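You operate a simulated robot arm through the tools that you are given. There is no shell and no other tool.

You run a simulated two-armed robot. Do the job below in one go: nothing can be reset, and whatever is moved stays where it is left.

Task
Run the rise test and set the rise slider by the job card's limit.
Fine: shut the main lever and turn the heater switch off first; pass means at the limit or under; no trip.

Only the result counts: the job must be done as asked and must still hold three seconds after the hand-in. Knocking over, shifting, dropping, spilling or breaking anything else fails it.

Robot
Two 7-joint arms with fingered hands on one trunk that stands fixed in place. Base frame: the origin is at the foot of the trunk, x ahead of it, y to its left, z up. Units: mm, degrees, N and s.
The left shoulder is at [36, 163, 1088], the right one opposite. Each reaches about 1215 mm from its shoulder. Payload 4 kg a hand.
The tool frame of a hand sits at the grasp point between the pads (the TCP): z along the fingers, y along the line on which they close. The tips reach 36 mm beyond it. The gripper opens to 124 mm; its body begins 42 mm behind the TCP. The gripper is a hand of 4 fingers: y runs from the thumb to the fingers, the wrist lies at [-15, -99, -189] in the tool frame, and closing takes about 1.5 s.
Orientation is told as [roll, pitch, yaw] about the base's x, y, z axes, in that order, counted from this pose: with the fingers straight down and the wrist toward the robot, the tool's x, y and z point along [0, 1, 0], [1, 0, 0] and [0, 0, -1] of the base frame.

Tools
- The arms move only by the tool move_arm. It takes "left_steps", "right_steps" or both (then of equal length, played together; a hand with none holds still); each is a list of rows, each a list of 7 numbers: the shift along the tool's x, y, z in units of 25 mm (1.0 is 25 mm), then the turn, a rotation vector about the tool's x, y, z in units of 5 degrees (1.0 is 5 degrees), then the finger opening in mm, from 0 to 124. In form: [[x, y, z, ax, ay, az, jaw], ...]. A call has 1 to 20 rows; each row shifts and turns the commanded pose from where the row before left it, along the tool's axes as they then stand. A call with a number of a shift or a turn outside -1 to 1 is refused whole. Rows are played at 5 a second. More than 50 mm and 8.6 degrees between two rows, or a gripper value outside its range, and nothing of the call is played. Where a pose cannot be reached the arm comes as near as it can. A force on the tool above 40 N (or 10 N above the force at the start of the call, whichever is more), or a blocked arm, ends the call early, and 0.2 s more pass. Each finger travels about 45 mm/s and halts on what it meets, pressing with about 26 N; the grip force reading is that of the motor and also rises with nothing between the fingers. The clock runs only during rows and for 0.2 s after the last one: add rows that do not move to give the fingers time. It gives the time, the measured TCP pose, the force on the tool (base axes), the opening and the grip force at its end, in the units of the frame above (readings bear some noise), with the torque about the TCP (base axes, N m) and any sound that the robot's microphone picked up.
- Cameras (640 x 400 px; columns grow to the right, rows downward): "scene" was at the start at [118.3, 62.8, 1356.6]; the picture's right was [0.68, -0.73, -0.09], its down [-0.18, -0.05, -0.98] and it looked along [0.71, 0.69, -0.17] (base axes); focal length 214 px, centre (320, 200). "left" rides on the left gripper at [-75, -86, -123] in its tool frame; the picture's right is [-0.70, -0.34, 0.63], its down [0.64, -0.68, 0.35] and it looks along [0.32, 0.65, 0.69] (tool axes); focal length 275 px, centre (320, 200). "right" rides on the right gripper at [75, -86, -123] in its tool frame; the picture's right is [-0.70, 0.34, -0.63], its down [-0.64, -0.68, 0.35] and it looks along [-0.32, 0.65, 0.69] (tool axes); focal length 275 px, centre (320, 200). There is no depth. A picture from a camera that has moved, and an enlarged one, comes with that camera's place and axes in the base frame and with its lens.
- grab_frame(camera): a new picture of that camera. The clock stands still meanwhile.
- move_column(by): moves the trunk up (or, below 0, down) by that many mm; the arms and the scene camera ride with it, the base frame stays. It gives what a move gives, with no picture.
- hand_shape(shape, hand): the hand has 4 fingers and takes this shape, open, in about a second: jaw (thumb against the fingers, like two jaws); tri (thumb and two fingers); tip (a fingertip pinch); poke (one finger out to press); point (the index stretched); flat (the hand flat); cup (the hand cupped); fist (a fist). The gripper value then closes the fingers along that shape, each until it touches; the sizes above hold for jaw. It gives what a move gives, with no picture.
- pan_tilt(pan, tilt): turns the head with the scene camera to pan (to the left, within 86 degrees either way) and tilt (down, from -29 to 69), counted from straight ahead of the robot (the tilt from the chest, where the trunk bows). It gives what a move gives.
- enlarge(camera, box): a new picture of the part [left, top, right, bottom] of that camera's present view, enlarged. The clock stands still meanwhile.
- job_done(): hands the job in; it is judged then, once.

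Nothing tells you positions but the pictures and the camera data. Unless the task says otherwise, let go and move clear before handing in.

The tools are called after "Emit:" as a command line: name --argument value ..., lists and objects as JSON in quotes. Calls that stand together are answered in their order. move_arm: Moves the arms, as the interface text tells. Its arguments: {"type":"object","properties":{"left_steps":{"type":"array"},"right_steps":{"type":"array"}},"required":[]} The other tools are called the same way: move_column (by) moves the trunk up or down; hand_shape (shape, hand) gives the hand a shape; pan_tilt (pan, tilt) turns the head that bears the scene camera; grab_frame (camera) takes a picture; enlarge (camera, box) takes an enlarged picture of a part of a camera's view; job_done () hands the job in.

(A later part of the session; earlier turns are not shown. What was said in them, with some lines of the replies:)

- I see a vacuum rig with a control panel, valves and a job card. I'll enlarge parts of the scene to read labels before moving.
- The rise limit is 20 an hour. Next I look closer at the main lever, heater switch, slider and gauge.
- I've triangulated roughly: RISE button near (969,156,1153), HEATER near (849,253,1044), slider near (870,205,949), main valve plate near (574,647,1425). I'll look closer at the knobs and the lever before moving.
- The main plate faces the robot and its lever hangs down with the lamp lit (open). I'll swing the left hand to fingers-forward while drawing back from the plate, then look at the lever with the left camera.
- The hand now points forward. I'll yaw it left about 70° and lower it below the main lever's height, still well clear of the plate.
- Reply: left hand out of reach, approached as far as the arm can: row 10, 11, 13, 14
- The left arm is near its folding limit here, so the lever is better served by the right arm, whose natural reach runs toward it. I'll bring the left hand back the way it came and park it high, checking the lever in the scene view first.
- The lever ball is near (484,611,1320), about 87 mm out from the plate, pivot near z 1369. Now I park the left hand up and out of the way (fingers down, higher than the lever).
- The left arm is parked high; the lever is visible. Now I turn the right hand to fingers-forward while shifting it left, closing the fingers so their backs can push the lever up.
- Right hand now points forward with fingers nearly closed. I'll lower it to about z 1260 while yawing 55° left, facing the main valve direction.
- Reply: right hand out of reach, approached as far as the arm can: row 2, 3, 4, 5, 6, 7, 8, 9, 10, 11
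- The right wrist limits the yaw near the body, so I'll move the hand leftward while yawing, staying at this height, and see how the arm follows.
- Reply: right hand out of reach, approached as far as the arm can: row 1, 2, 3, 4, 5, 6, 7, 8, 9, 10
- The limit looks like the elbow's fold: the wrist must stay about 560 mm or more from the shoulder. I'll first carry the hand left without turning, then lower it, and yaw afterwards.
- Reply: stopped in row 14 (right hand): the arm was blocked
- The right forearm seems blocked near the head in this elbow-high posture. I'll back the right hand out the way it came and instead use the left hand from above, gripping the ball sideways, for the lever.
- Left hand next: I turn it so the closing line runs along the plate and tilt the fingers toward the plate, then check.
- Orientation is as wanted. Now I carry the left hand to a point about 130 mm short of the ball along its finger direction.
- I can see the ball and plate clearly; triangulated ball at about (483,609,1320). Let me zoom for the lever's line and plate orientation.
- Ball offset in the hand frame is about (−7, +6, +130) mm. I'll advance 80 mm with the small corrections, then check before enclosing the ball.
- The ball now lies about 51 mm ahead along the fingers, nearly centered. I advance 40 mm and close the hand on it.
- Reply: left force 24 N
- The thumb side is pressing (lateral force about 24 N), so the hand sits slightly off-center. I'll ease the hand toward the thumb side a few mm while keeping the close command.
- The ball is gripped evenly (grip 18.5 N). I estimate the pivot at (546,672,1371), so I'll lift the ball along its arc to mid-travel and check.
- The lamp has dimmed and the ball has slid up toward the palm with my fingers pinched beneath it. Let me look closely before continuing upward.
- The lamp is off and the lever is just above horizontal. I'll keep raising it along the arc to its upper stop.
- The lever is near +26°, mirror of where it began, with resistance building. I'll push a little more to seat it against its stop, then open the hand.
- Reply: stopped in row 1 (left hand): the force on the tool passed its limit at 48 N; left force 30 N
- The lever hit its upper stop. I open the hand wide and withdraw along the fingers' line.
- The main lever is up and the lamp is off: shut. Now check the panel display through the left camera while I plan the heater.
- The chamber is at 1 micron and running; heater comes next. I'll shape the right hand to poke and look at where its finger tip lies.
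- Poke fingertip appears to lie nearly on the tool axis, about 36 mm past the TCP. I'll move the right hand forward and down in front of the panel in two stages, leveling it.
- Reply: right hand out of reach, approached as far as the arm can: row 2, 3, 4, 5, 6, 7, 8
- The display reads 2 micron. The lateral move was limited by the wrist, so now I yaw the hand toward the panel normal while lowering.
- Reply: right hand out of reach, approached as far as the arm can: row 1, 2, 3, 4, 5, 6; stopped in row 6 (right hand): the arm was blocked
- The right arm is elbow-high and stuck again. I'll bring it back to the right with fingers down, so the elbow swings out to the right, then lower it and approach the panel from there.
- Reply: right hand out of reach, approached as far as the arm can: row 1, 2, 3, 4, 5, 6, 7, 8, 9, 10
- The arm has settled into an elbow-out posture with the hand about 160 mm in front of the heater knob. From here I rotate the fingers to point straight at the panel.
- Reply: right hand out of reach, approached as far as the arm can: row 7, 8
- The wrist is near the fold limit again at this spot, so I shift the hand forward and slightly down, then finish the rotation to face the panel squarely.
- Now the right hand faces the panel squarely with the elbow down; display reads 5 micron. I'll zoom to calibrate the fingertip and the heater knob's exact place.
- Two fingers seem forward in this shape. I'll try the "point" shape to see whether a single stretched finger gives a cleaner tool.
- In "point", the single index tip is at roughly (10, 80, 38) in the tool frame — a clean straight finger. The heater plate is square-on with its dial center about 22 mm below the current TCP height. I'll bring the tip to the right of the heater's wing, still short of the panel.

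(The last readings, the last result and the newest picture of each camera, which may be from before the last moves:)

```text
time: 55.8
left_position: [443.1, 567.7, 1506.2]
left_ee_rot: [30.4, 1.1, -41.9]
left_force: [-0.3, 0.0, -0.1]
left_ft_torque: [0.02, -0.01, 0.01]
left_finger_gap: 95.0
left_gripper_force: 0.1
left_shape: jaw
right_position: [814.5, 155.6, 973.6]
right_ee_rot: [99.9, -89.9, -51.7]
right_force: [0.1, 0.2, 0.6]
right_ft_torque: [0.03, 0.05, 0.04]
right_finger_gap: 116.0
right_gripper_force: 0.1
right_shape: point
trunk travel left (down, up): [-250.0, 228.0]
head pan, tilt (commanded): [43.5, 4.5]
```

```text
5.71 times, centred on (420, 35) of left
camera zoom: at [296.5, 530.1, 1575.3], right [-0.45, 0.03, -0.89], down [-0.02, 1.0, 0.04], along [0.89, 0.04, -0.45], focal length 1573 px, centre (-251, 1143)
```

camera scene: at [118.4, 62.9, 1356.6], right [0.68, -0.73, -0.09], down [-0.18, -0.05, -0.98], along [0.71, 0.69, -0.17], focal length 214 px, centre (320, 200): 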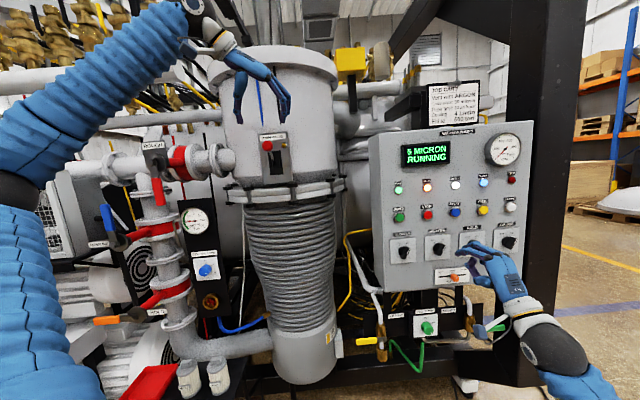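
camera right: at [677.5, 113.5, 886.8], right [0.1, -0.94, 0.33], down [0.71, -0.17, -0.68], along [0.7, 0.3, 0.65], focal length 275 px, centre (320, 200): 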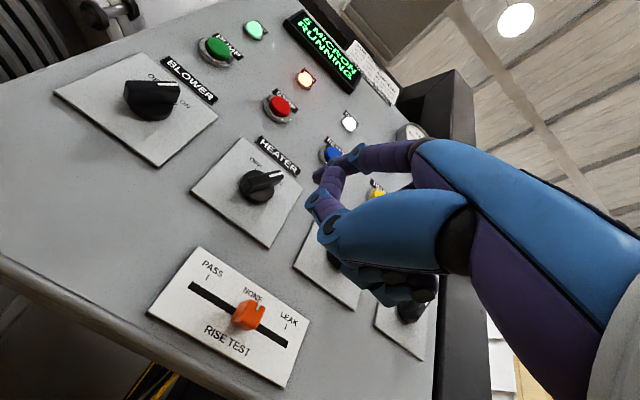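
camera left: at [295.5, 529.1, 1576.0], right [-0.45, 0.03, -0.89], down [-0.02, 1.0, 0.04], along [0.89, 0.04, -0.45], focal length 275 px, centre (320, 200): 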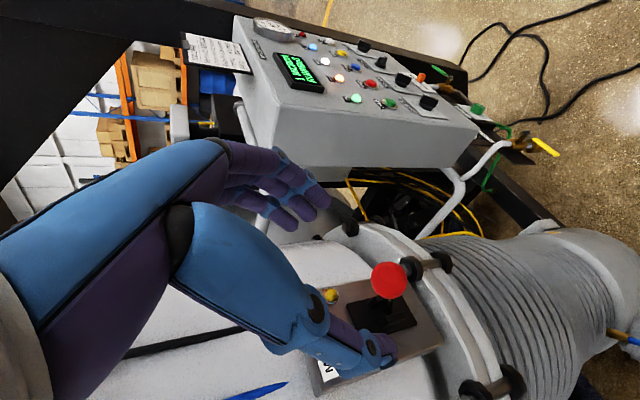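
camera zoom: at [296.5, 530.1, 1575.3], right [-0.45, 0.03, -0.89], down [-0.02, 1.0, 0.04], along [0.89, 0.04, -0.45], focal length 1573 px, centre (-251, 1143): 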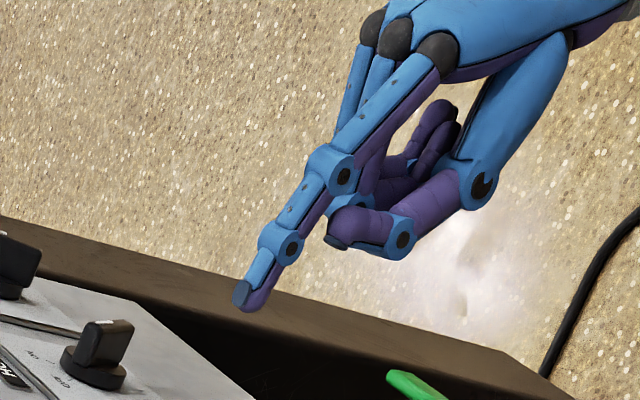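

Tip is about 28 mm right of the heater dial center, at its height, 50 mm short in depth. I shift slightly right and advance beside the wing.

Emit:
move_arm --right_steps '[[-0.2, 0, 0.5, 0, 0, 0, 124], [0, 0, 0.6, 0, 0, 0, 124], [0, 0, 0.6, 0, 0, 0, 124], [0, 0, 0.3, 0, 0, 0, 124]]'

Emit:
grab_frame --camera "right"

Emit:
enlarge --camera "scene" --box '[420, 225, 480, 275]'

Emit:
enlarge --camera "left" --box '[340, 10, 440, 80]'

```text
time: 56.8
left_position: [442.9, 567.9, 1507.7]
left_ee_rot: [30.6, 1.2, -41.9]
left_force: [-1.0, 0.0, -0.5]
left_ft_torque: [0.0, -0.01, -0.03]
left_finger_gap: 94.8
left_gripper_force: 0.0
left_shape: jaw
right_position: [852.5, 190.3, 974.5]
right_ee_rot: [96.3, -89.8, -48.2]
right_force: [0.2, 0.3, 0.0]
right_ft_torque: [0.0, 0.0, -0.01]
right_finger_gap: 116.3
right_gripper_force: 0.1
right_shape: point
trunk travel left (down, up): [-250.0, 228.0]
head pan, tilt (commanded): [43.5, 4.5]
```

```text
taken
camera right: at [715.5, 147.8, 887.4], right [0.1, -0.94, 0.33], down [0.71, -0.17, -0.68], along [0.7, 0.3, 0.65], focal length 275 px, centre (320, 200)
```

right: 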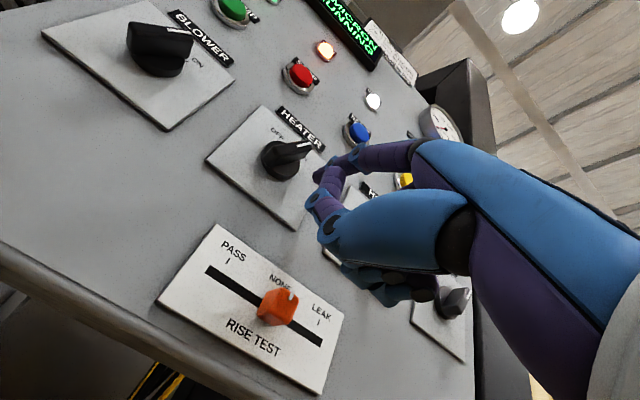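

```text
8.00 times, centred on (450, 250) of scene
camera zoom: at [118.2, 63.0, 1356.6], right [0.68, -0.73, -0.09], down [-0.18, -0.05, -0.98], along [0.71, 0.69, -0.17], focal length 1716 px, centre (-720, -200)
```

zoom: 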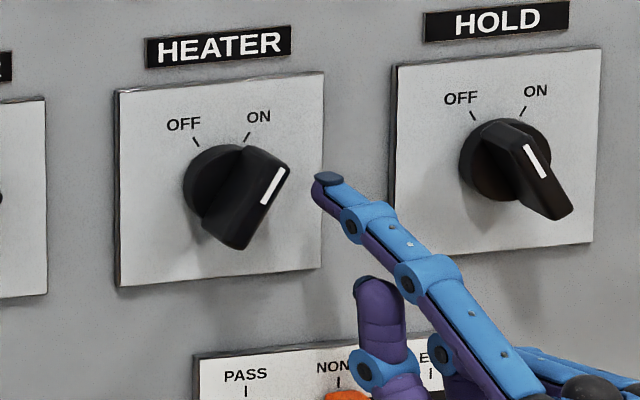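

```text
5.71 times, centred on (390, 45) of left
camera zoom: at [296.1, 530.2, 1575.4], right [-0.45, 0.03, -0.89], down [-0.02, 1.0, 0.04], along [0.89, 0.04, -0.45], focal length 1573 px, centre (-80, 1086)
```

zoom: 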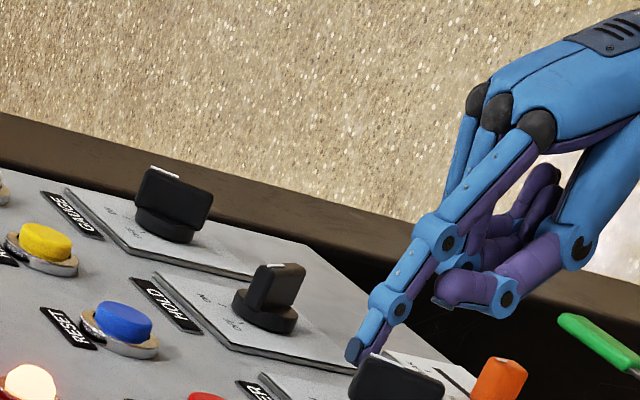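

The tip is beside the wing's upper end with about 10 mm gap. I now sweep left and slightly up to turn the heater from ON to OFF.

Emit:
move_arm --right_steps '[[0.25, 0, 0, 0, 0, 0, 124], [0.25, 0, 0, 0, 0, 0, 124], [0.2, 0.1, 0, 0, 0, 0, 124], [0.2, 0.14, 0, 0, 0, 0, 124], [0.14, 0.1, 0, 0, 0, 0, 124]]'

Emit:
enlarge --camera "scene" --box '[420, 225, 480, 275]'

Emit:
grab_frame --camera "right"

Emit:
enlarge --camera "left" --box '[320, 20, 440, 100]'

```text
time: 58.0
left_position: [442.9, 568.5, 1507.3]
left_ee_rot: [30.6, 1.1, -41.9]
left_force: [-0.3, 0.4, 0.5]
left_ft_torque: [0.0, 0.02, -0.03]
left_finger_gap: 95.0
left_gripper_force: 0.1
left_shape: jaw
right_position: [834.2, 206.7, 982.3]
right_ee_rot: [102.1, -89.8, -53.9]
right_force: [2.7, -1.7, 0.1]
right_ft_torque: [0.08, 0.14, -0.07]
right_finger_gap: 116.2
right_gripper_force: 0.0
right_shape: point
trunk travel left (down, up): [-250.0, 228.0]
head pan, tilt (commanded): [43.5, 4.5]
```

```text
8.00 times, centred on (450, 250) of scene
camera zoom: at [118.2, 63.1, 1356.7], right [0.68, -0.73, -0.09], down [-0.18, -0.05, -0.98], along [0.71, 0.69, -0.17], focal length 1716 px, centre (-720, -200)
```

zoom: 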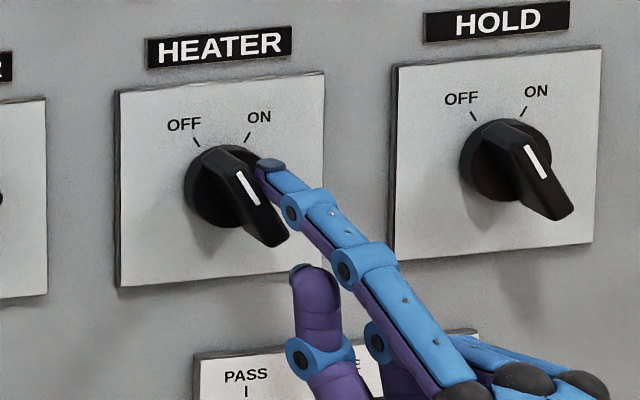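

```text
taken
camera right: at [695.5, 165.1, 896.0], right [0.1, -0.94, 0.33], down [0.71, -0.17, -0.68], along [0.7, 0.3, 0.65], focal length 275 px, centre (320, 200)
```

right: 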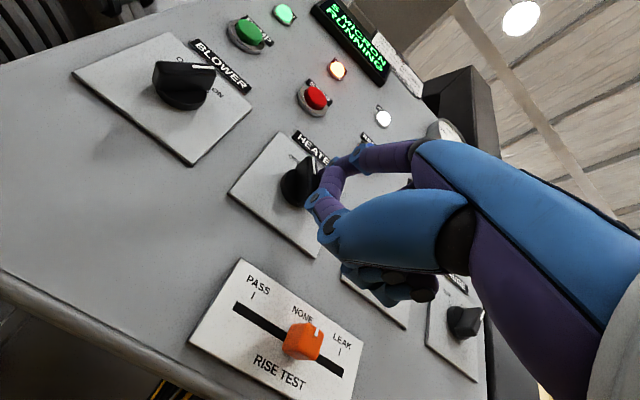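

```text
5.00 times, centred on (380, 60) of left
camera zoom: at [296.0, 530.3, 1575.4], right [-0.45, 0.03, -0.89], down [-0.02, 1.0, 0.04], along [0.89, 0.04, -0.45], focal length 1376 px, centre (20, 900)
```

zoom: 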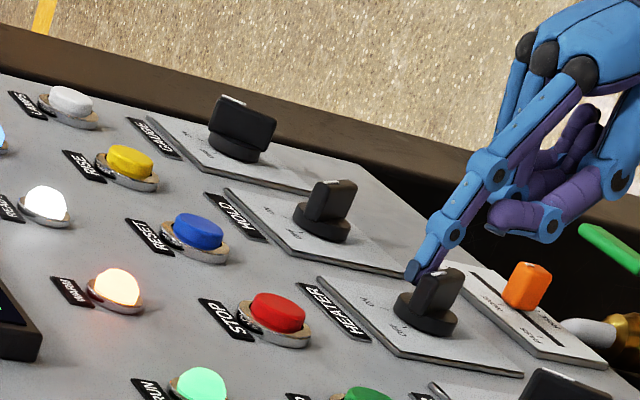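

The heater wing now matches the OFF position. I retreat from the knob and move the fingertip toward the RISE button (near L 616, height 1157).

Emit:
move_arm --right_steps '[[-0.2, 0, -0.4, 0, 0, 0, 124], [-0.3, 0, -1, 0, 0, 0, 124], [0, 0, -1, 0, 0, 0, 124], [-0.87, 0.627, 0, 0, 0, 0, 124], [-0.87, 0.627, 0, 0, 0, 0, 124], [-0.87, 0.627, 0, 0, 0, 0, 124], [-0.87, 0.627, 0, 0, 0, 0, 124], [-0.87, 0.627, 0, 0, 0, 0, 124], [-0.87, 0.627, 0, 0, 0, 0, 124]]'

Emit:
grab_frame --camera "right"

Emit:
grab_frame --camera "scene"

Emit:
enlarge --camera "scene" --box '[370, 120, 540, 290]'

Emit:
enlarge --camera "left" --box '[240, 0, 420, 110]'

```text
time: 60.0
left_position: [442.4, 566.8, 1506.8]
left_ee_rot: [30.4, 1.1, -42.0]
left_force: [0.5, -0.5, 0.1]
left_ft_torque: [0.02, 0.01, 0.03]
left_finger_gap: 94.7
left_gripper_force: 0.1
left_shape: jaw
right_position: [901.4, 64.8, 1076.5]
right_ee_rot: [90.8, -89.7, -42.6]
right_force: [0.2, 0.2, -0.3]
right_ft_torque: [0.01, -0.01, -0.03]
right_finger_gap: 0.0
right_gripper_force: 0.0
right_shape: point
trunk travel left (down, up): [-250.0, 228.0]
head pan, tilt (commanded): [43.5, 4.5]
```

```text
taken
camera right: at [763.4, 23.2, 989.7], right [0.1, -0.94, 0.33], down [0.71, -0.17, -0.68], along [0.7, 0.3, 0.65], focal length 275 px, centre (320, 200)
```

right: 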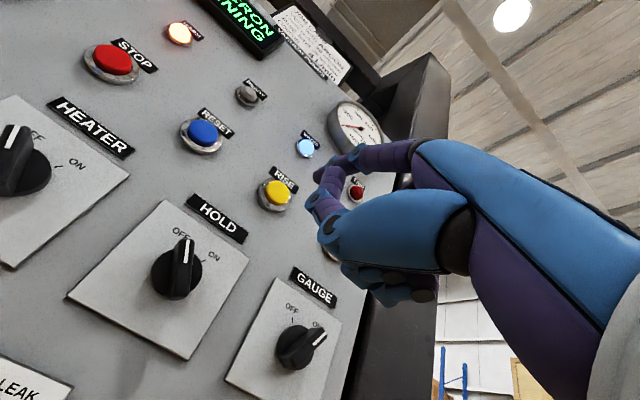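

```text
taken
camera scene: at [118.1, 62.6, 1356.7], right [0.68, -0.73, -0.09], down [-0.18, -0.05, -0.98], along [0.71, 0.69, -0.17], focal length 214 px, centre (320, 200)
```

scene: 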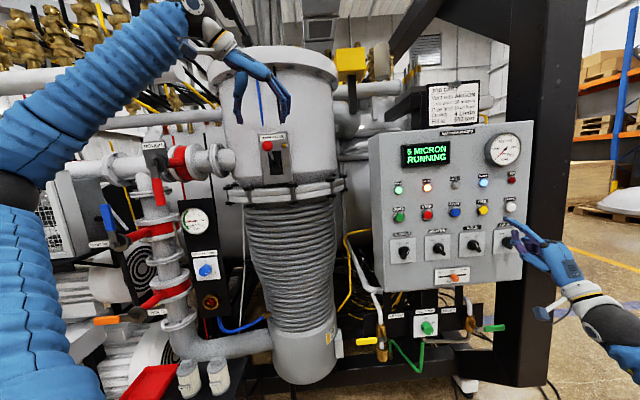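

```text
2.35 times, centred on (455, 205) of scene
camera zoom: at [118.1, 62.6, 1356.7], right [0.68, -0.73, -0.09], down [-0.18, -0.05, -0.98], along [0.71, 0.69, -0.17], focal length 505 px, centre (2, 188)
```

zoom: 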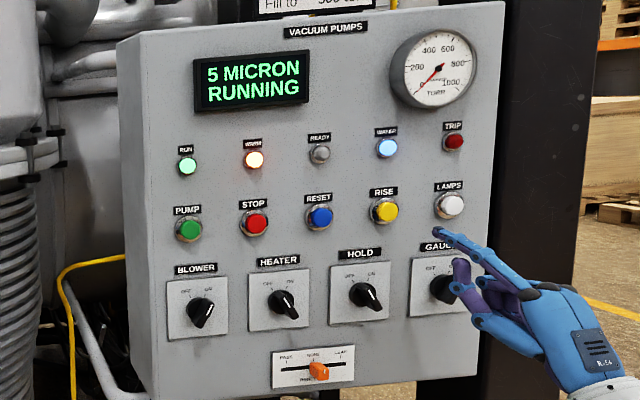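

```text
3.56 times, centred on (330, 55) of left
camera zoom: at [295.9, 529.8, 1575.6], right [-0.45, 0.03, -0.89], down [-0.02, 1.0, 0.04], along [0.89, 0.04, -0.45], focal length 979 px, centre (284, 716)
```

zoom: 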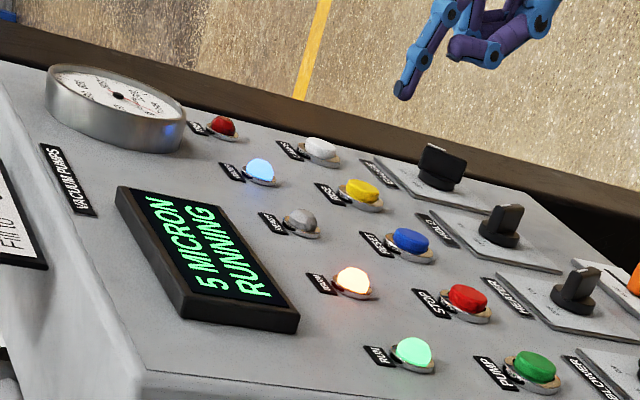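

READY went dark (heater off), no trip. Comparing cameras, the tip is at about (15, 74, 30–35) in the tool frame and RISE needs +6 mm left, +13 mm up and about 62 mm forward. I'll approach to just short of it.

Emit:
move_arm --right_steps '[[0.22, 0.54, 0.5, 0, 0, 0, 124], [0, 0, 0.8, 0, 0, 0, 124], [0, 0, 0.6, 0, 0, 0, 124]]'

Emit:
grab_frame --camera "right"

Emit:
enlarge --camera "scene" --box '[460, 180, 540, 240]'

Emit:
enlarge --camera "left" --box '[300, 0, 400, 70]'

```text
time: 60.8
left_position: [443.5, 569.0, 1506.4]
left_ee_rot: [30.4, 1.1, -41.9]
left_force: [-0.1, 0.1, 0.9]
left_ft_torque: [-0.04, -0.06, 0.01]
left_finger_gap: 95.0
left_gripper_force: 0.0
left_shape: jaw
right_position: [929.2, 105.1, 1089.2]
right_ee_rot: [95.3, -89.8, -47.1]
right_force: [-0.6, 0.0, 0.1]
right_ft_torque: [0.0, 0.0, 0.0]
right_finger_gap: 0.0
right_gripper_force: 0.0
right_shape: point
trunk travel left (down, up): [-250.0, 228.0]
head pan, tilt (commanded): [43.5, 4.5]
```

```text
taken
camera right: at [790.6, 62.8, 1003.3], right [0.1, -0.94, 0.33], down [0.71, -0.17, -0.68], along [0.7, 0.3, 0.65], focal length 275 px, centre (320, 200)
```

right: 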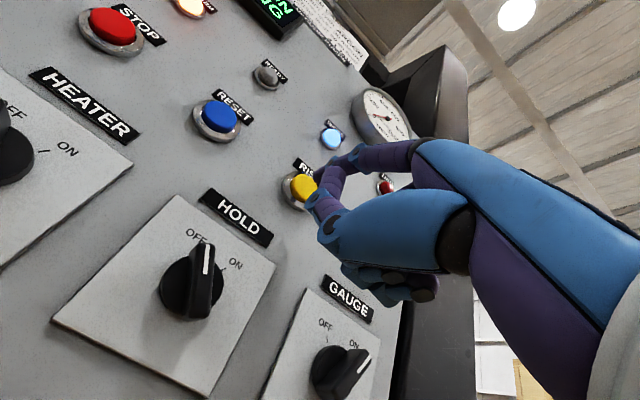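

```text
6.67 times, centred on (500, 210) of scene
camera zoom: at [118.2, 63.1, 1356.6], right [0.68, -0.73, -0.09], down [-0.18, -0.05, -0.98], along [0.71, 0.69, -0.17], focal length 1430 px, centre (-880, 133)
```

zoom: 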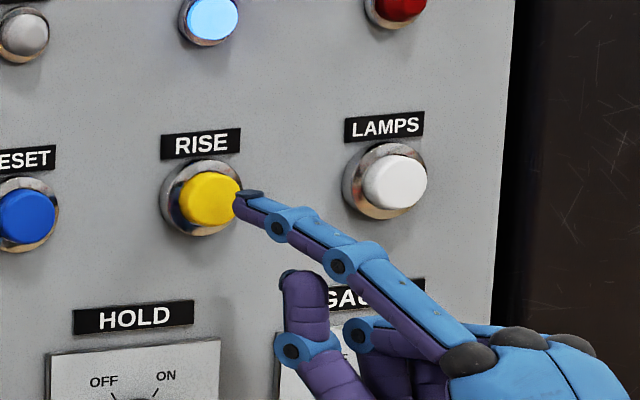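

```text
5.71 times, centred on (350, 35) of left
camera zoom: at [296.3, 530.3, 1575.3], right [-0.45, 0.03, -0.89], down [-0.02, 1.0, 0.04], along [0.89, 0.04, -0.45], focal length 1573 px, centre (149, 1143)
```

zoom: 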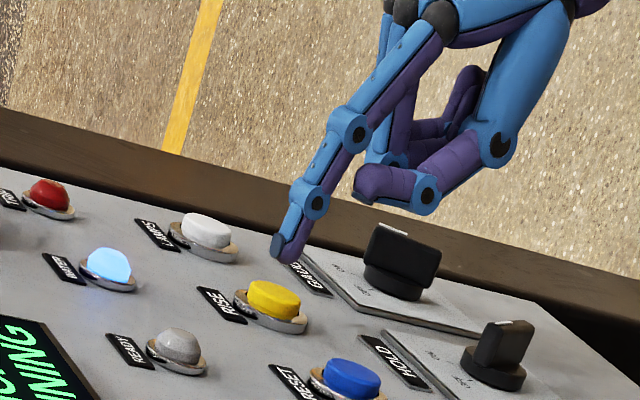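

The tip lines up with the RISE cap when extended about 20 mm. I press it gently and hold for a moment.

Emit:
move_arm --right_steps '[[0, 0, 0.4, 0, 0, 0, 124], [0, 0, 0.25, 0, 0, 0, 124], [0, 0, 0.2, 0, 0, 0, 124], [0, 0, 0, 0, 0, 0, 124]]'

Emit:
enlarge --camera "scene" --box '[390, 130, 540, 240]'

Emit:
enlarge --camera "left" --box '[240, 0, 400, 110]'

```text
time: 61.8
left_position: [442.9, 566.2, 1507.4]
left_ee_rot: [30.5, 1.3, -41.9]
left_force: [-0.3, 0.4, 0.6]
left_ft_torque: [0.01, -0.01, -0.03]
left_finger_gap: 94.9
left_gripper_force: 0.1
left_shape: jaw
right_position: [941.2, 118.4, 1089.4]
right_ee_rot: [107.0, -89.8, -58.9]
right_force: [-10.8, -11.9, -6.1]
right_ft_torque: [0.82, -0.82, 0.17]
right_finger_gap: 0.1
right_gripper_force: 0.0
right_shape: point
trunk travel left (down, up): [-250.0, 228.0]
head pan, tilt (commanded): [43.5, 4.5]
heard: click
```

```text
3.64 times, centred on (465, 185) of scene
camera zoom: at [117.7, 61.7, 1356.6], right [0.68, -0.73, -0.09], down [-0.18, -0.05, -0.98], along [0.71, 0.69, -0.17], focal length 780 px, centre (-207, 254)
```

zoom: 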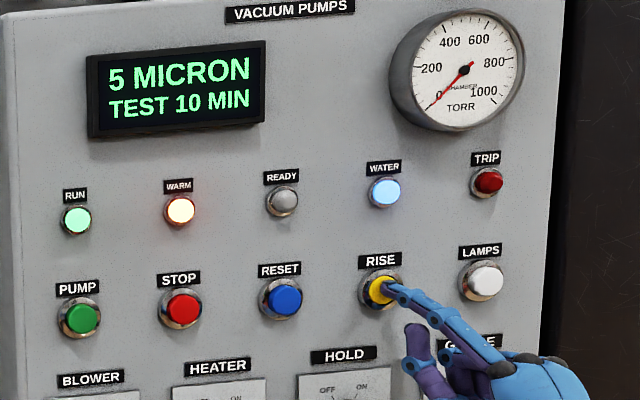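

```text
3.64 times, centred on (320, 55) of left
camera zoom: at [295.7, 528.6, 1575.9], right [-0.45, 0.03, -0.89], down [-0.02, 1.0, 0.04], along [0.89, 0.04, -0.45], focal length 1001 px, centre (320, 727)
```

zoom: 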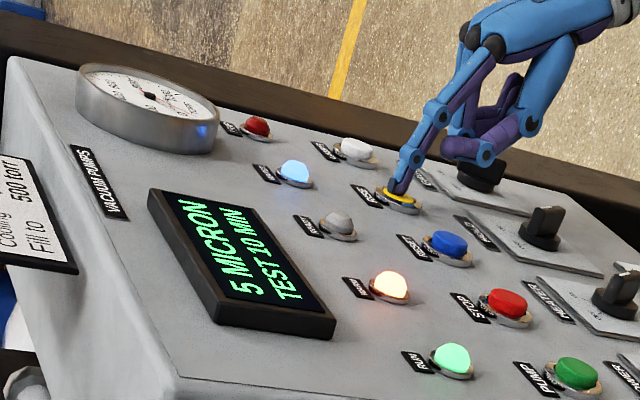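

A click, and the display shows "5 MICRON / TEST 10 MIN". Since the card's limit is per hour, I must compare the rise over 10 min times six. I retreat and watch.

Emit:
move_arm --right_steps '[[0, 0, -0.5, 0, 0, 0, 124], [0, 0, -0.8, 0, 0, 0, 124], [0, 0, -0.8, 0, 0, 0, 124]]'

Emit:
enlarge --camera "scene" --box '[370, 120, 540, 290]'

```text
time: 62.6
left_position: [442.7, 567.2, 1505.5]
left_ee_rot: [30.5, 1.2, -41.9]
left_force: [-0.4, 0.1, -0.3]
left_ft_torque: [-0.01, -0.01, -0.06]
left_finger_gap: 95.0
left_gripper_force: 0.1
left_shape: jaw
right_position: [906.7, 82.7, 1089.8]
right_ee_rot: [107.9, -89.7, -59.6]
right_force: [0.6, -0.7, 0.2]
right_ft_torque: [-0.03, -0.01, 0.0]
right_finger_gap: 116.4
right_gripper_force: 0.1
right_shape: point
trunk travel left (down, up): [-250.0, 228.0]
head pan, tilt (commanded): [43.5, 4.5]
```

```text
2.35 times, centred on (455, 205) of scene
camera zoom: at [118.2, 62.8, 1356.6], right [0.68, -0.72, -0.09], down [-0.18, -0.05, -0.98], along [0.71, 0.69, -0.17], focal length 505 px, centre (2, 188)
```

zoom: 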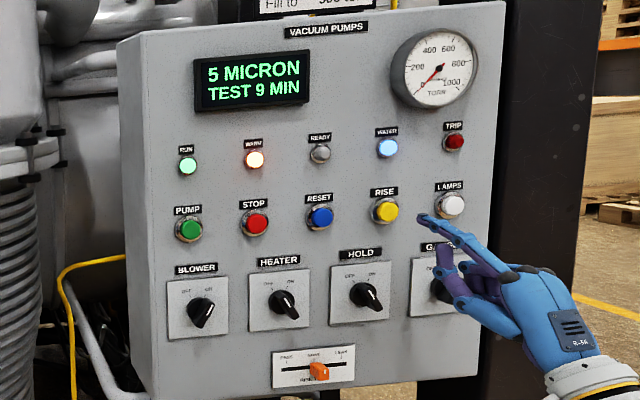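

The countdown runs about a minute per second. I'll wait in place and read the display as it goes.

Emit:
move_arm --right_steps '[[0, 0, 0, 0, 0, 0, 124], [0, 0, 0, 0, 0, 0, 124], [0, 0, 0, 0, 0, 0, 124], [0, 0, 0, 0, 0, 0, 124], [0, 0, 0, 0, 0, 0, 124], [0, 0, 0, 0, 0, 0, 124], [0, 0, 0, 0, 0, 0, 124], [0, 0, 0, 0, 0, 0, 124], [0, 0, 0, 0, 0, 0, 124], [0, 0, 0, 0, 0, 0, 124], [0, 0, 0, 0, 0, 0, 124], [0, 0, 0, 0, 0, 0, 124], [0, 0, 0, 0, 0, 0, 124], [0, 0, 0, 0, 0, 0, 124], [0, 0, 0, 0, 0, 0, 124], [0, 0, 0, 0, 0, 0, 124], [0, 0, 0, 0, 0, 0, 124], [0, 0, 0, 0, 0, 0, 124]]'

Emit:
enlarge --camera "scene" --box '[370, 120, 540, 290]'

```text
time: 66.4
left_position: [444.7, 567.3, 1506.3]
left_ee_rot: [30.4, 1.1, -41.9]
left_force: [-0.2, 0.2, -0.4]
left_ft_torque: [0.02, -0.04, -0.01]
left_finger_gap: 94.7
left_gripper_force: 0.1
left_shape: jaw
right_position: [907.1, 83.2, 1088.0]
right_ee_rot: [95.2, -89.8, -47.0]
right_force: [-0.1, 0.7, 0.2]
right_ft_torque: [0.03, 0.01, -0.01]
right_finger_gap: 116.1
right_gripper_force: 0.1
right_shape: point
trunk travel left (down, up): [-250.0, 228.0]
head pan, tilt (commanded): [43.5, 4.5]
```

```text
2.35 times, centred on (455, 205) of scene
camera zoom: at [118.3, 62.9, 1356.6], right [0.68, -0.73, -0.09], down [-0.18, -0.05, -0.98], along [0.71, 0.69, -0.17], focal length 505 px, centre (2, 188)
```

zoom: 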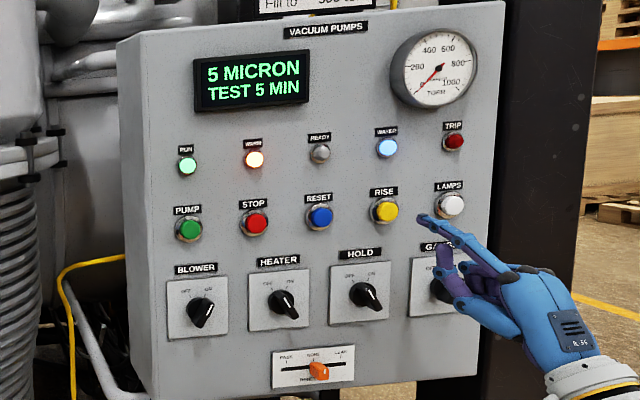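

Five minutes left and still 5 micron. I wait out the rest.

Emit:
move_arm --right_steps '[[0, 0, 0, 0, 0, 0, 124], [0, 0, 0, 0, 0, 0, 124], [0, 0, 0, 0, 0, 0, 124], [0, 0, 0, 0, 0, 0, 124], [0, 0, 0, 0, 0, 0, 124], [0, 0, 0, 0, 0, 0, 124], [0, 0, 0, 0, 0, 0, 124], [0, 0, 0, 0, 0, 0, 124], [0, 0, 0, 0, 0, 0, 124], [0, 0, 0, 0, 0, 0, 124], [0, 0, 0, 0, 0, 0, 124], [0, 0, 0, 0, 0, 0, 124], [0, 0, 0, 0, 0, 0, 124], [0, 0, 0, 0, 0, 0, 124], [0, 0, 0, 0, 0, 0, 124], [0, 0, 0, 0, 0, 0, 124], [0, 0, 0, 0, 0, 0, 124], [0, 0, 0, 0, 0, 0, 124]]'

Emit:
enlarge --camera "scene" --box '[370, 120, 540, 290]'

```text
time: 70.2
left_position: [443.1, 567.1, 1505.2]
left_ee_rot: [30.5, 1.1, -41.9]
left_force: [0.3, -0.1, -0.2]
left_ft_torque: [0.02, 0.01, 0.0]
left_finger_gap: 94.9
left_gripper_force: 0.0
left_shape: jaw
right_position: [906.7, 83.0, 1088.9]
right_ee_rot: [95.0, -89.8, -47.0]
right_force: [0.3, 0.3, -0.7]
right_ft_torque: [-0.02, 0.01, -0.02]
right_finger_gap: 116.1
right_gripper_force: 0.1
right_shape: point
trunk travel left (down, up): [-250.0, 228.0]
head pan, tilt (commanded): [43.5, 4.5]
```

```text
2.35 times, centred on (455, 205) of scene
camera zoom: at [118.3, 62.9, 1356.6], right [0.68, -0.73, -0.09], down [-0.18, -0.05, -0.98], along [0.71, 0.69, -0.17], focal length 505 px, centre (2, 188)
```

zoom: 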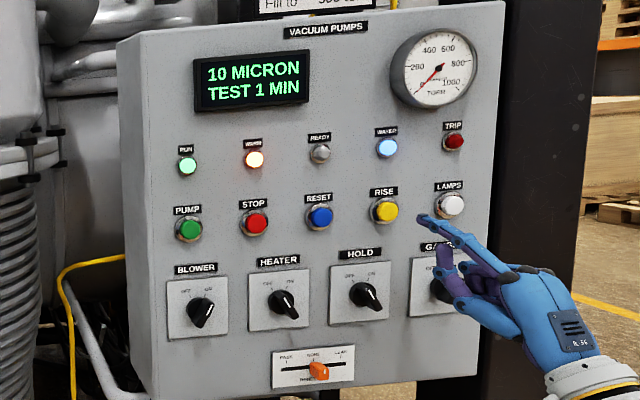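

10 micron with 1 min left. I step in smaller waits to catch the final reading.

Emit:
move_arm --right_steps '[[0, 0, 0, 0, 0, 0, 124], [0, 0, 0, 0, 0, 0, 124], [0, 0, 0, 0, 0, 0, 124]]'

Emit:
enlarge --camera "scene" --box '[390, 120, 540, 220]'

```text
time: 71.0
left_position: [443.5, 568.6, 1505.7]
left_ee_rot: [30.5, 1.1, -41.9]
left_force: [-0.3, -0.6, 0.5]
left_ft_torque: [0.0, 0.0, -0.02]
left_finger_gap: 95.0
left_gripper_force: 0.0
left_shape: jaw
right_position: [907.4, 81.7, 1089.4]
right_ee_rot: [95.3, -89.7, -47.1]
right_force: [0.2, -0.8, -0.3]
right_ft_torque: [-0.01, 0.01, 0.02]
right_finger_gap: 116.4
right_gripper_force: 0.0
right_shape: point
trunk travel left (down, up): [-250.0, 228.0]
head pan, tilt (commanded): [43.5, 4.5]
```

```text
4.00 times, centred on (465, 170) of scene
camera zoom: at [118.3, 62.9, 1356.6], right [0.68, -0.73, -0.09], down [-0.18, -0.05, -0.98], along [0.71, 0.69, -0.17], focal length 858 px, centre (-260, 320)
```

zoom: 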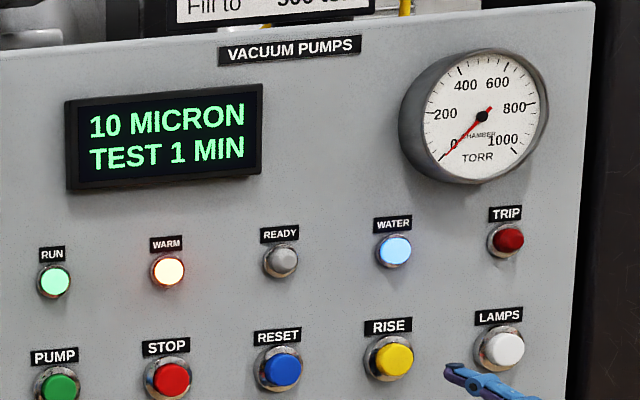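

Emit:
move_arm --right_steps '[[0, 0, 0, 0, 0, 0, 124], [0, 0, 0, 0, 0, 0, 124], [0, 0, 0, 0, 0, 0, 124]]'

Emit:
enlarge --camera "scene" --box '[390, 120, 540, 220]'

```text
time: 71.8
left_position: [443.6, 568.6, 1505.7]
left_ee_rot: [30.5, 1.1, -41.9]
left_force: [0.3, -0.2, 0.5]
left_ft_torque: [-0.02, -0.02, -0.01]
left_finger_gap: 94.8
left_gripper_force: 0.0
left_shape: jaw
right_position: [906.5, 80.9, 1089.5]
right_ee_rot: [95.1, -89.8, -46.8]
right_force: [-0.4, -0.2, -0.6]
right_ft_torque: [0.0, 0.01, 0.01]
right_finger_gap: 116.1
right_gripper_force: 0.0
right_shape: point
trunk travel left (down, up): [-250.0, 228.0]
head pan, tilt (commanded): [43.5, 4.5]
```

```text
4.00 times, centred on (465, 170) of scene
camera zoom: at [118.3, 62.9, 1356.6], right [0.68, -0.73, -0.09], down [-0.18, -0.05, -0.98], along [0.71, 0.69, -0.17], focal length 858 px, centre (-260, 320)
```

zoom: 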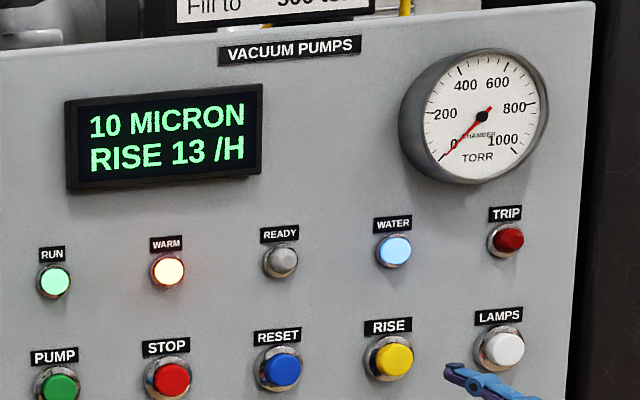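

The result is RISE 13 /H, at or under the 20 limit, so PASS. I move the fingertip down to the right side of the slider knob, staying clear of the panel.

Emit:
move_arm --right_steps '[[0, -0.3, -0.6, 0, 0, 0, 124], [0.262, -0.95, 0, 0, 0, 0, 124], [0.262, -0.95, 0, 0, 0, 0, 124], [0.262, -0.95, 0, 0, 0, 0, 124], [0.262, -0.95, 0, 0, 0, 0, 124], [0.262, -0.95, 0, 0, 0, 0, 124], [0.262, -0.95, 0, 0, 0, 0, 124], [0.262, -0.95, 0, 0, 0, 0, 124], [0.262, -0.95, 0, 0, 0, 0, 124], [0.262, -0.98, 0, 0, 0, 0, 124]]'

Emit:
grab_frame --camera "right"

Emit:
grab_frame --camera "scene"

Emit:
enlarge --camera "scene" --box '[420, 245, 510, 305]'

```text
time: 74.0
left_position: [443.2, 569.1, 1507.1]
left_ee_rot: [30.3, 1.1, -41.9]
left_force: [0.5, 0.3, -0.9]
left_ft_torque: [0.02, 0.02, -0.04]
left_finger_gap: 94.9
left_gripper_force: 0.1
left_shape: jaw
right_position: [852.0, 110.3, 867.1]
right_ee_rot: [93.1, -89.9, -45.0]
right_force: [-0.2, 0.2, 0.6]
right_ft_torque: [0.05, 0.02, 0.05]
right_finger_gap: 116.1
right_gripper_force: 0.0
right_shape: point
trunk travel left (down, up): [-250.0, 228.0]
head pan, tilt (commanded): [43.5, 4.5]
```

```text
taken
camera right: at [715.4, 68.4, 780.2], right [0.1, -0.94, 0.33], down [0.71, -0.17, -0.68], along [0.7, 0.3, 0.65], focal length 275 px, centre (320, 200)
```

right: 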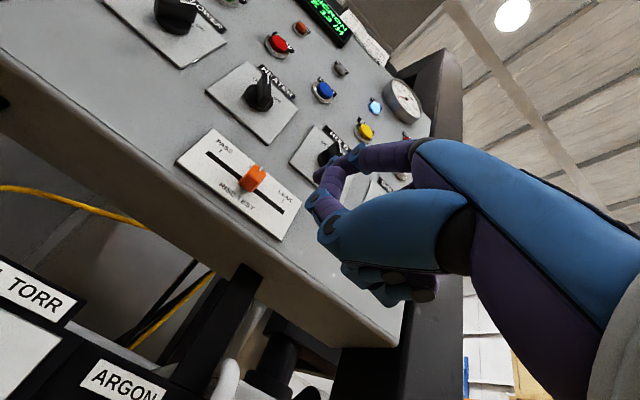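

```text
taken
camera scene: at [118.5, 62.9, 1356.6], right [0.68, -0.73, -0.09], down [-0.18, -0.05, -0.98], along [0.71, 0.69, -0.17], focal length 214 px, centre (320, 200)
```

scene: 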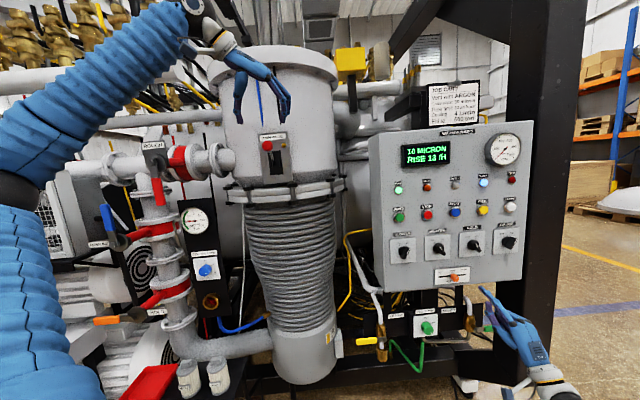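

```text
6.67 times, centred on (465, 275) of scene
camera zoom: at [118.5, 62.9, 1356.6], right [0.68, -0.73, -0.09], down [-0.18, -0.05, -0.98], along [0.71, 0.69, -0.17], focal length 1430 px, centre (-647, -300)
```

zoom: 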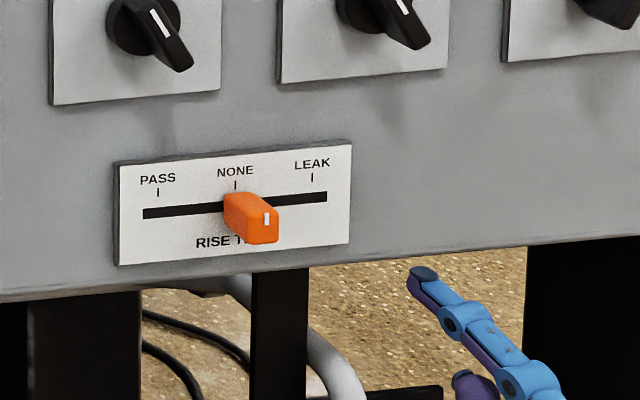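

The tip is about 13 mm right of the slider knob. I advance it alongside the knob, slightly lower.

Emit:
move_arm --right_steps '[[0, -0.2, 0.8, 0, 0, 0, 124], [0, 0, 0.8, 0, 0, 0, 124], [0, 0, 0.7, 0, 0, 0, 124], [0, 0, 0.5, 0, 0, 0, 124]]'

Emit:
grab_frame --camera "right"

Emit:
enlarge --camera "scene" --box '[420, 245, 510, 305]'

```text
time: 75.0
left_position: [443.8, 568.1, 1506.5]
left_ee_rot: [30.5, 1.1, -41.9]
left_force: [0.3, -0.1, 0.3]
left_ft_torque: [-0.02, 0.01, 0.02]
left_finger_gap: 94.7
left_gripper_force: 0.1
left_shape: jaw
right_position: [899.9, 162.9, 862.4]
right_ee_rot: [96.4, -89.7, -48.3]
right_force: [-0.5, -0.4, 0.4]
right_ft_torque: [0.02, -0.01, 0.02]
right_finger_gap: 0.0
right_gripper_force: 0.0
right_shape: point
trunk travel left (down, up): [-250.0, 228.0]
head pan, tilt (commanded): [43.5, 4.5]
```

```text
taken
camera right: at [762.0, 121.0, 775.6], right [0.1, -0.94, 0.33], down [0.71, -0.17, -0.68], along [0.7, 0.3, 0.65], focal length 275 px, centre (320, 200)
```

right: 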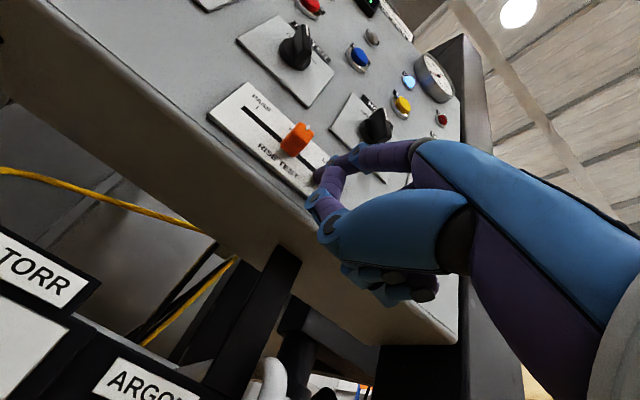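

```text
6.67 times, centred on (465, 275) of scene
camera zoom: at [118.1, 62.9, 1356.6], right [0.68, -0.73, -0.09], down [-0.18, -0.05, -0.98], along [0.71, 0.69, -0.17], focal length 1430 px, centre (-647, -300)
```

zoom: 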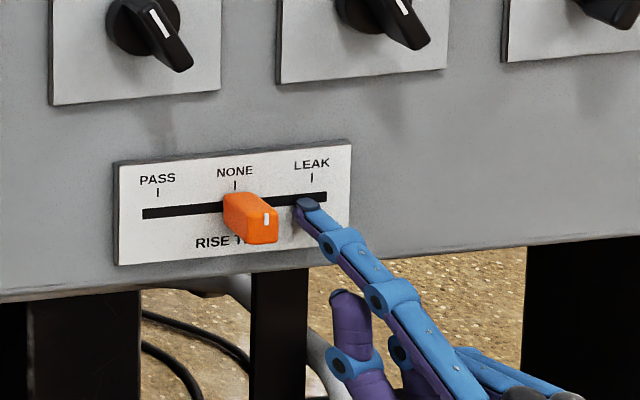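

The fingertip is right beside the knob. I push it left toward PASS, stopping a little short to check.

Emit:
move_arm --right_steps '[[0.3, 0, 0, 0, 0, 0, 124], [0.3, 0, 0, 0, 0, 0, 124], [0.3, 0, 0, 0, 0, 0, 124], [0.3, 0, 0, 0, 0, 0, 124], [0.3, 0, 0, 0, 0, 0, 124], [0.3, 0, 0, 0, 0, 0, 124]]'

Emit:
grab_frame --camera "right"

Emit:
enlarge --camera "scene" --box '[420, 245, 510, 305]'

```text
time: 76.4
left_position: [443.2, 567.8, 1506.2]
left_ee_rot: [30.5, 1.2, -41.9]
left_force: [0.8, 0.2, 0.0]
left_ft_torque: [0.0, -0.02, 0.0]
left_finger_gap: 94.8
left_gripper_force: 0.1
left_shape: jaw
right_position: [865.0, 193.3, 862.0]
right_ee_rot: [98.6, -89.8, -50.4]
right_force: [-0.9, 0.5, 0.0]
right_ft_torque: [-0.02, -0.02, -0.02]
right_finger_gap: 116.3
right_gripper_force: 0.1
right_shape: point
trunk travel left (down, up): [-250.0, 228.0]
head pan, tilt (commanded): [43.5, 4.5]
```

```text
taken
camera right: at [727.9, 151.6, 775.5], right [0.1, -0.94, 0.33], down [0.71, -0.17, -0.68], along [0.7, 0.3, 0.65], focal length 275 px, centre (320, 200)
```

right: 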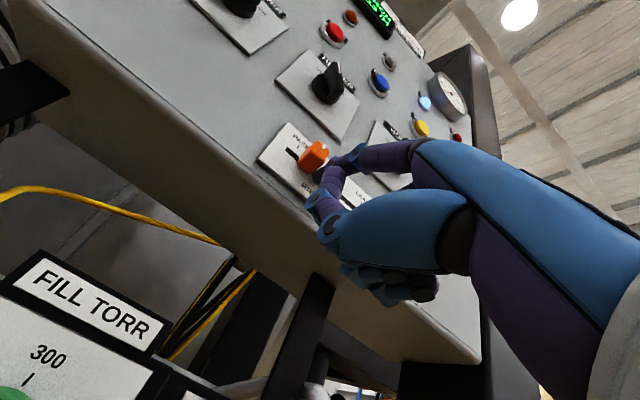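

```text
6.67 times, centred on (465, 275) of scene
camera zoom: at [118.2, 63.0, 1356.6], right [0.68, -0.73, -0.09], down [-0.18, -0.05, -0.98], along [0.71, 0.69, -0.17], focal length 1430 px, centre (-647, -300)
```

zoom: 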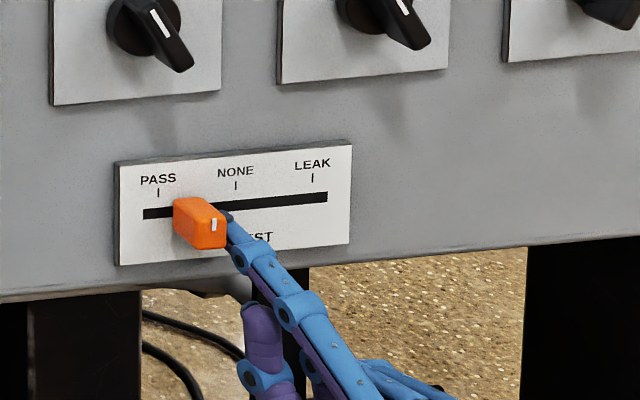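

The knob has gone about 26 mm of the 42 mm. I push another 14–15 mm to reach the PASS mark.

Emit:
move_arm --right_steps '[[0.2, 0, 0, 0, 0, 0, 124], [0.2, 0, 0, 0, 0, 0, 124], [0.18, 0, 0, 0, 0, 0, 124]]'

Emit:
enlarge --camera "scene" --box '[420, 245, 510, 305]'

```text
time: 77.2
left_position: [443.8, 566.7, 1507.1]
left_ee_rot: [30.5, 1.0, -41.9]
left_force: [-1.0, 0.0, -0.5]
left_ft_torque: [0.01, 0.01, -0.01]
left_finger_gap: 95.0
left_gripper_force: 0.0
left_shape: jaw
right_position: [855.1, 202.7, 860.8]
right_ee_rot: [93.4, -89.8, -45.4]
right_force: [-0.8, 0.6, 0.2]
right_ft_torque: [-0.03, 0.0, 0.0]
right_finger_gap: 116.3
right_gripper_force: 0.1
right_shape: point
trunk travel left (down, up): [-250.0, 228.0]
head pan, tilt (commanded): [43.5, 4.5]
```

```text
6.67 times, centred on (465, 275) of scene
camera zoom: at [118.2, 63.0, 1356.6], right [0.68, -0.73, -0.09], down [-0.18, -0.05, -0.98], along [0.71, 0.69, -0.17], focal length 1430 px, centre (-647, -300)
```

zoom: 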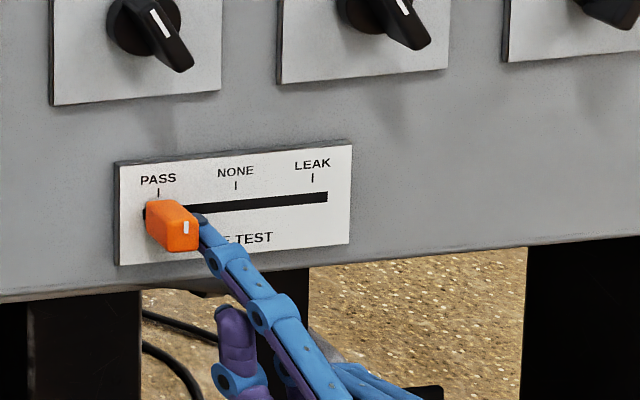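

The knob now sits at PASS, offset from its tick just as it had been at NONE. I ease off to the right and withdraw.

Emit:
move_arm --right_steps '[[-0.2, 0, 0, 0, 0, 0, 124], [-0.2, 0, -0.3, 0, 0, 0, 124], [0, 0, -0.9, 0, 0, 0, 124], [0, 0, -0.9, 0, 0, 0, 124], [-0.5, 0, -0.9, 0, 0, 0, 124], [-0.9, 0, -0.4, 0, 0, 0, 124], [-0.9, 0, 0, 0, 0, 0, 124]]'

Emit:
grab_frame --camera "scene"

Emit:
enlarge --camera "scene" --box '[420, 245, 510, 305]'

Emit:
enlarge --camera "scene" --box '[370, 120, 540, 290]'

Emit:
enlarge --camera "scene" --box '[220, 70, 330, 190]'

```text
time: 78.8
left_position: [442.6, 568.0, 1507.6]
left_ee_rot: [30.5, 1.1, -42.0]
left_force: [-0.1, 0.4, -0.1]
left_ft_torque: [-0.01, -0.02, 0.0]
left_finger_gap: 95.3
left_gripper_force: 0.2
left_shape: jaw
right_position: [847.8, 94.1, 862.8]
right_ee_rot: [100.1, -89.8, -52.0]
right_force: [1.1, 0.0, 0.6]
right_ft_torque: [0.01, 0.0, 0.0]
right_finger_gap: 116.2
right_gripper_force: 0.0
right_shape: point
trunk travel left (down, up): [-250.0, 228.0]
head pan, tilt (commanded): [43.5, 4.5]
```

```text
taken
camera scene: at [118.4, 62.7, 1356.6], right [0.68, -0.73, -0.09], down [-0.18, -0.05, -0.98], along [0.71, 0.69, -0.17], focal length 214 px, centre (320, 200)
```

scene: 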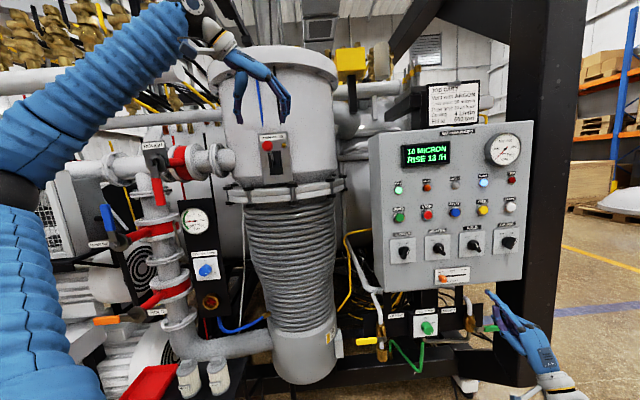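

```text
6.67 times, centred on (465, 275) of scene
camera zoom: at [118.4, 62.7, 1356.6], right [0.68, -0.73, -0.09], down [-0.18, -0.05, -0.98], along [0.71, 0.69, -0.17], focal length 1430 px, centre (-647, -300)
```

zoom: 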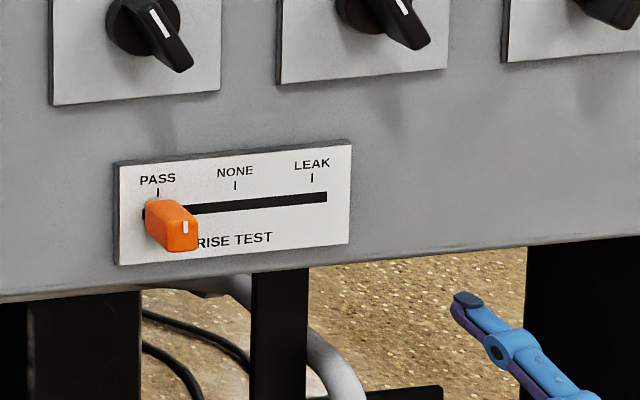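

```text
2.35 times, centred on (455, 205) of scene
camera zoom: at [118.4, 62.7, 1356.6], right [0.68, -0.73, -0.09], down [-0.18, -0.05, -0.98], along [0.71, 0.69, -0.17], focal length 505 px, centre (2, 188)
```

zoom: 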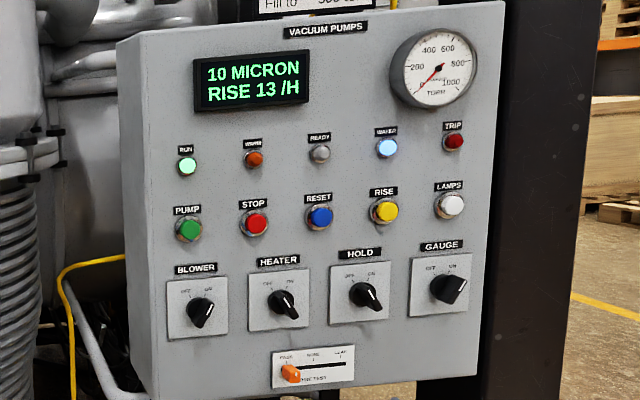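

```text
3.33 times, centred on (275, 130) of scene
camera zoom: at [118.4, 62.7, 1356.6], right [0.68, -0.73, -0.09], down [-0.18, -0.05, -0.98], along [0.71, 0.69, -0.17], focal length 715 px, centre (470, 433)
```

zoom: 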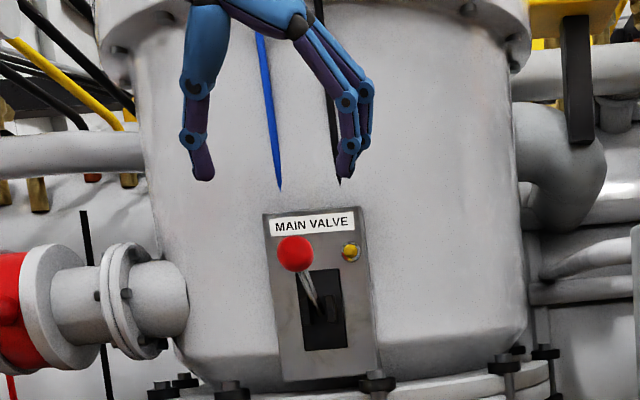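

Everything holds: main lever up with its lamp off, heater at OFF, test shows RISE 13 /H (limit 20), slider at PASS, and the TRIP lamp is dark. Both hands are clear, so I hand the job in.

Emit:
job_done

```text
The job is handed in.
```

The rise test ran and came out at 13 micron an hour. The job card's limit is 20, so I set the rise slider to PASS.

- **Before the test:** I shut the main lever first (its lamp went out), then turned the heater switch to OFF.
- **Test:** I pressed RISE and let the full 10-minute countdown finish. The display then read 10 MICRON, RISE 13 /H.
- **Slider:** the knob lined up with the PASS mark in the last picture.
- **Trip:** the TRIP lamp was dark in every panel check, and in the last one.

Both hands had let go and were clear of the rig when I handed in. I saw nothing else touched or moved. The hand-in was accepted but gave no verdict.
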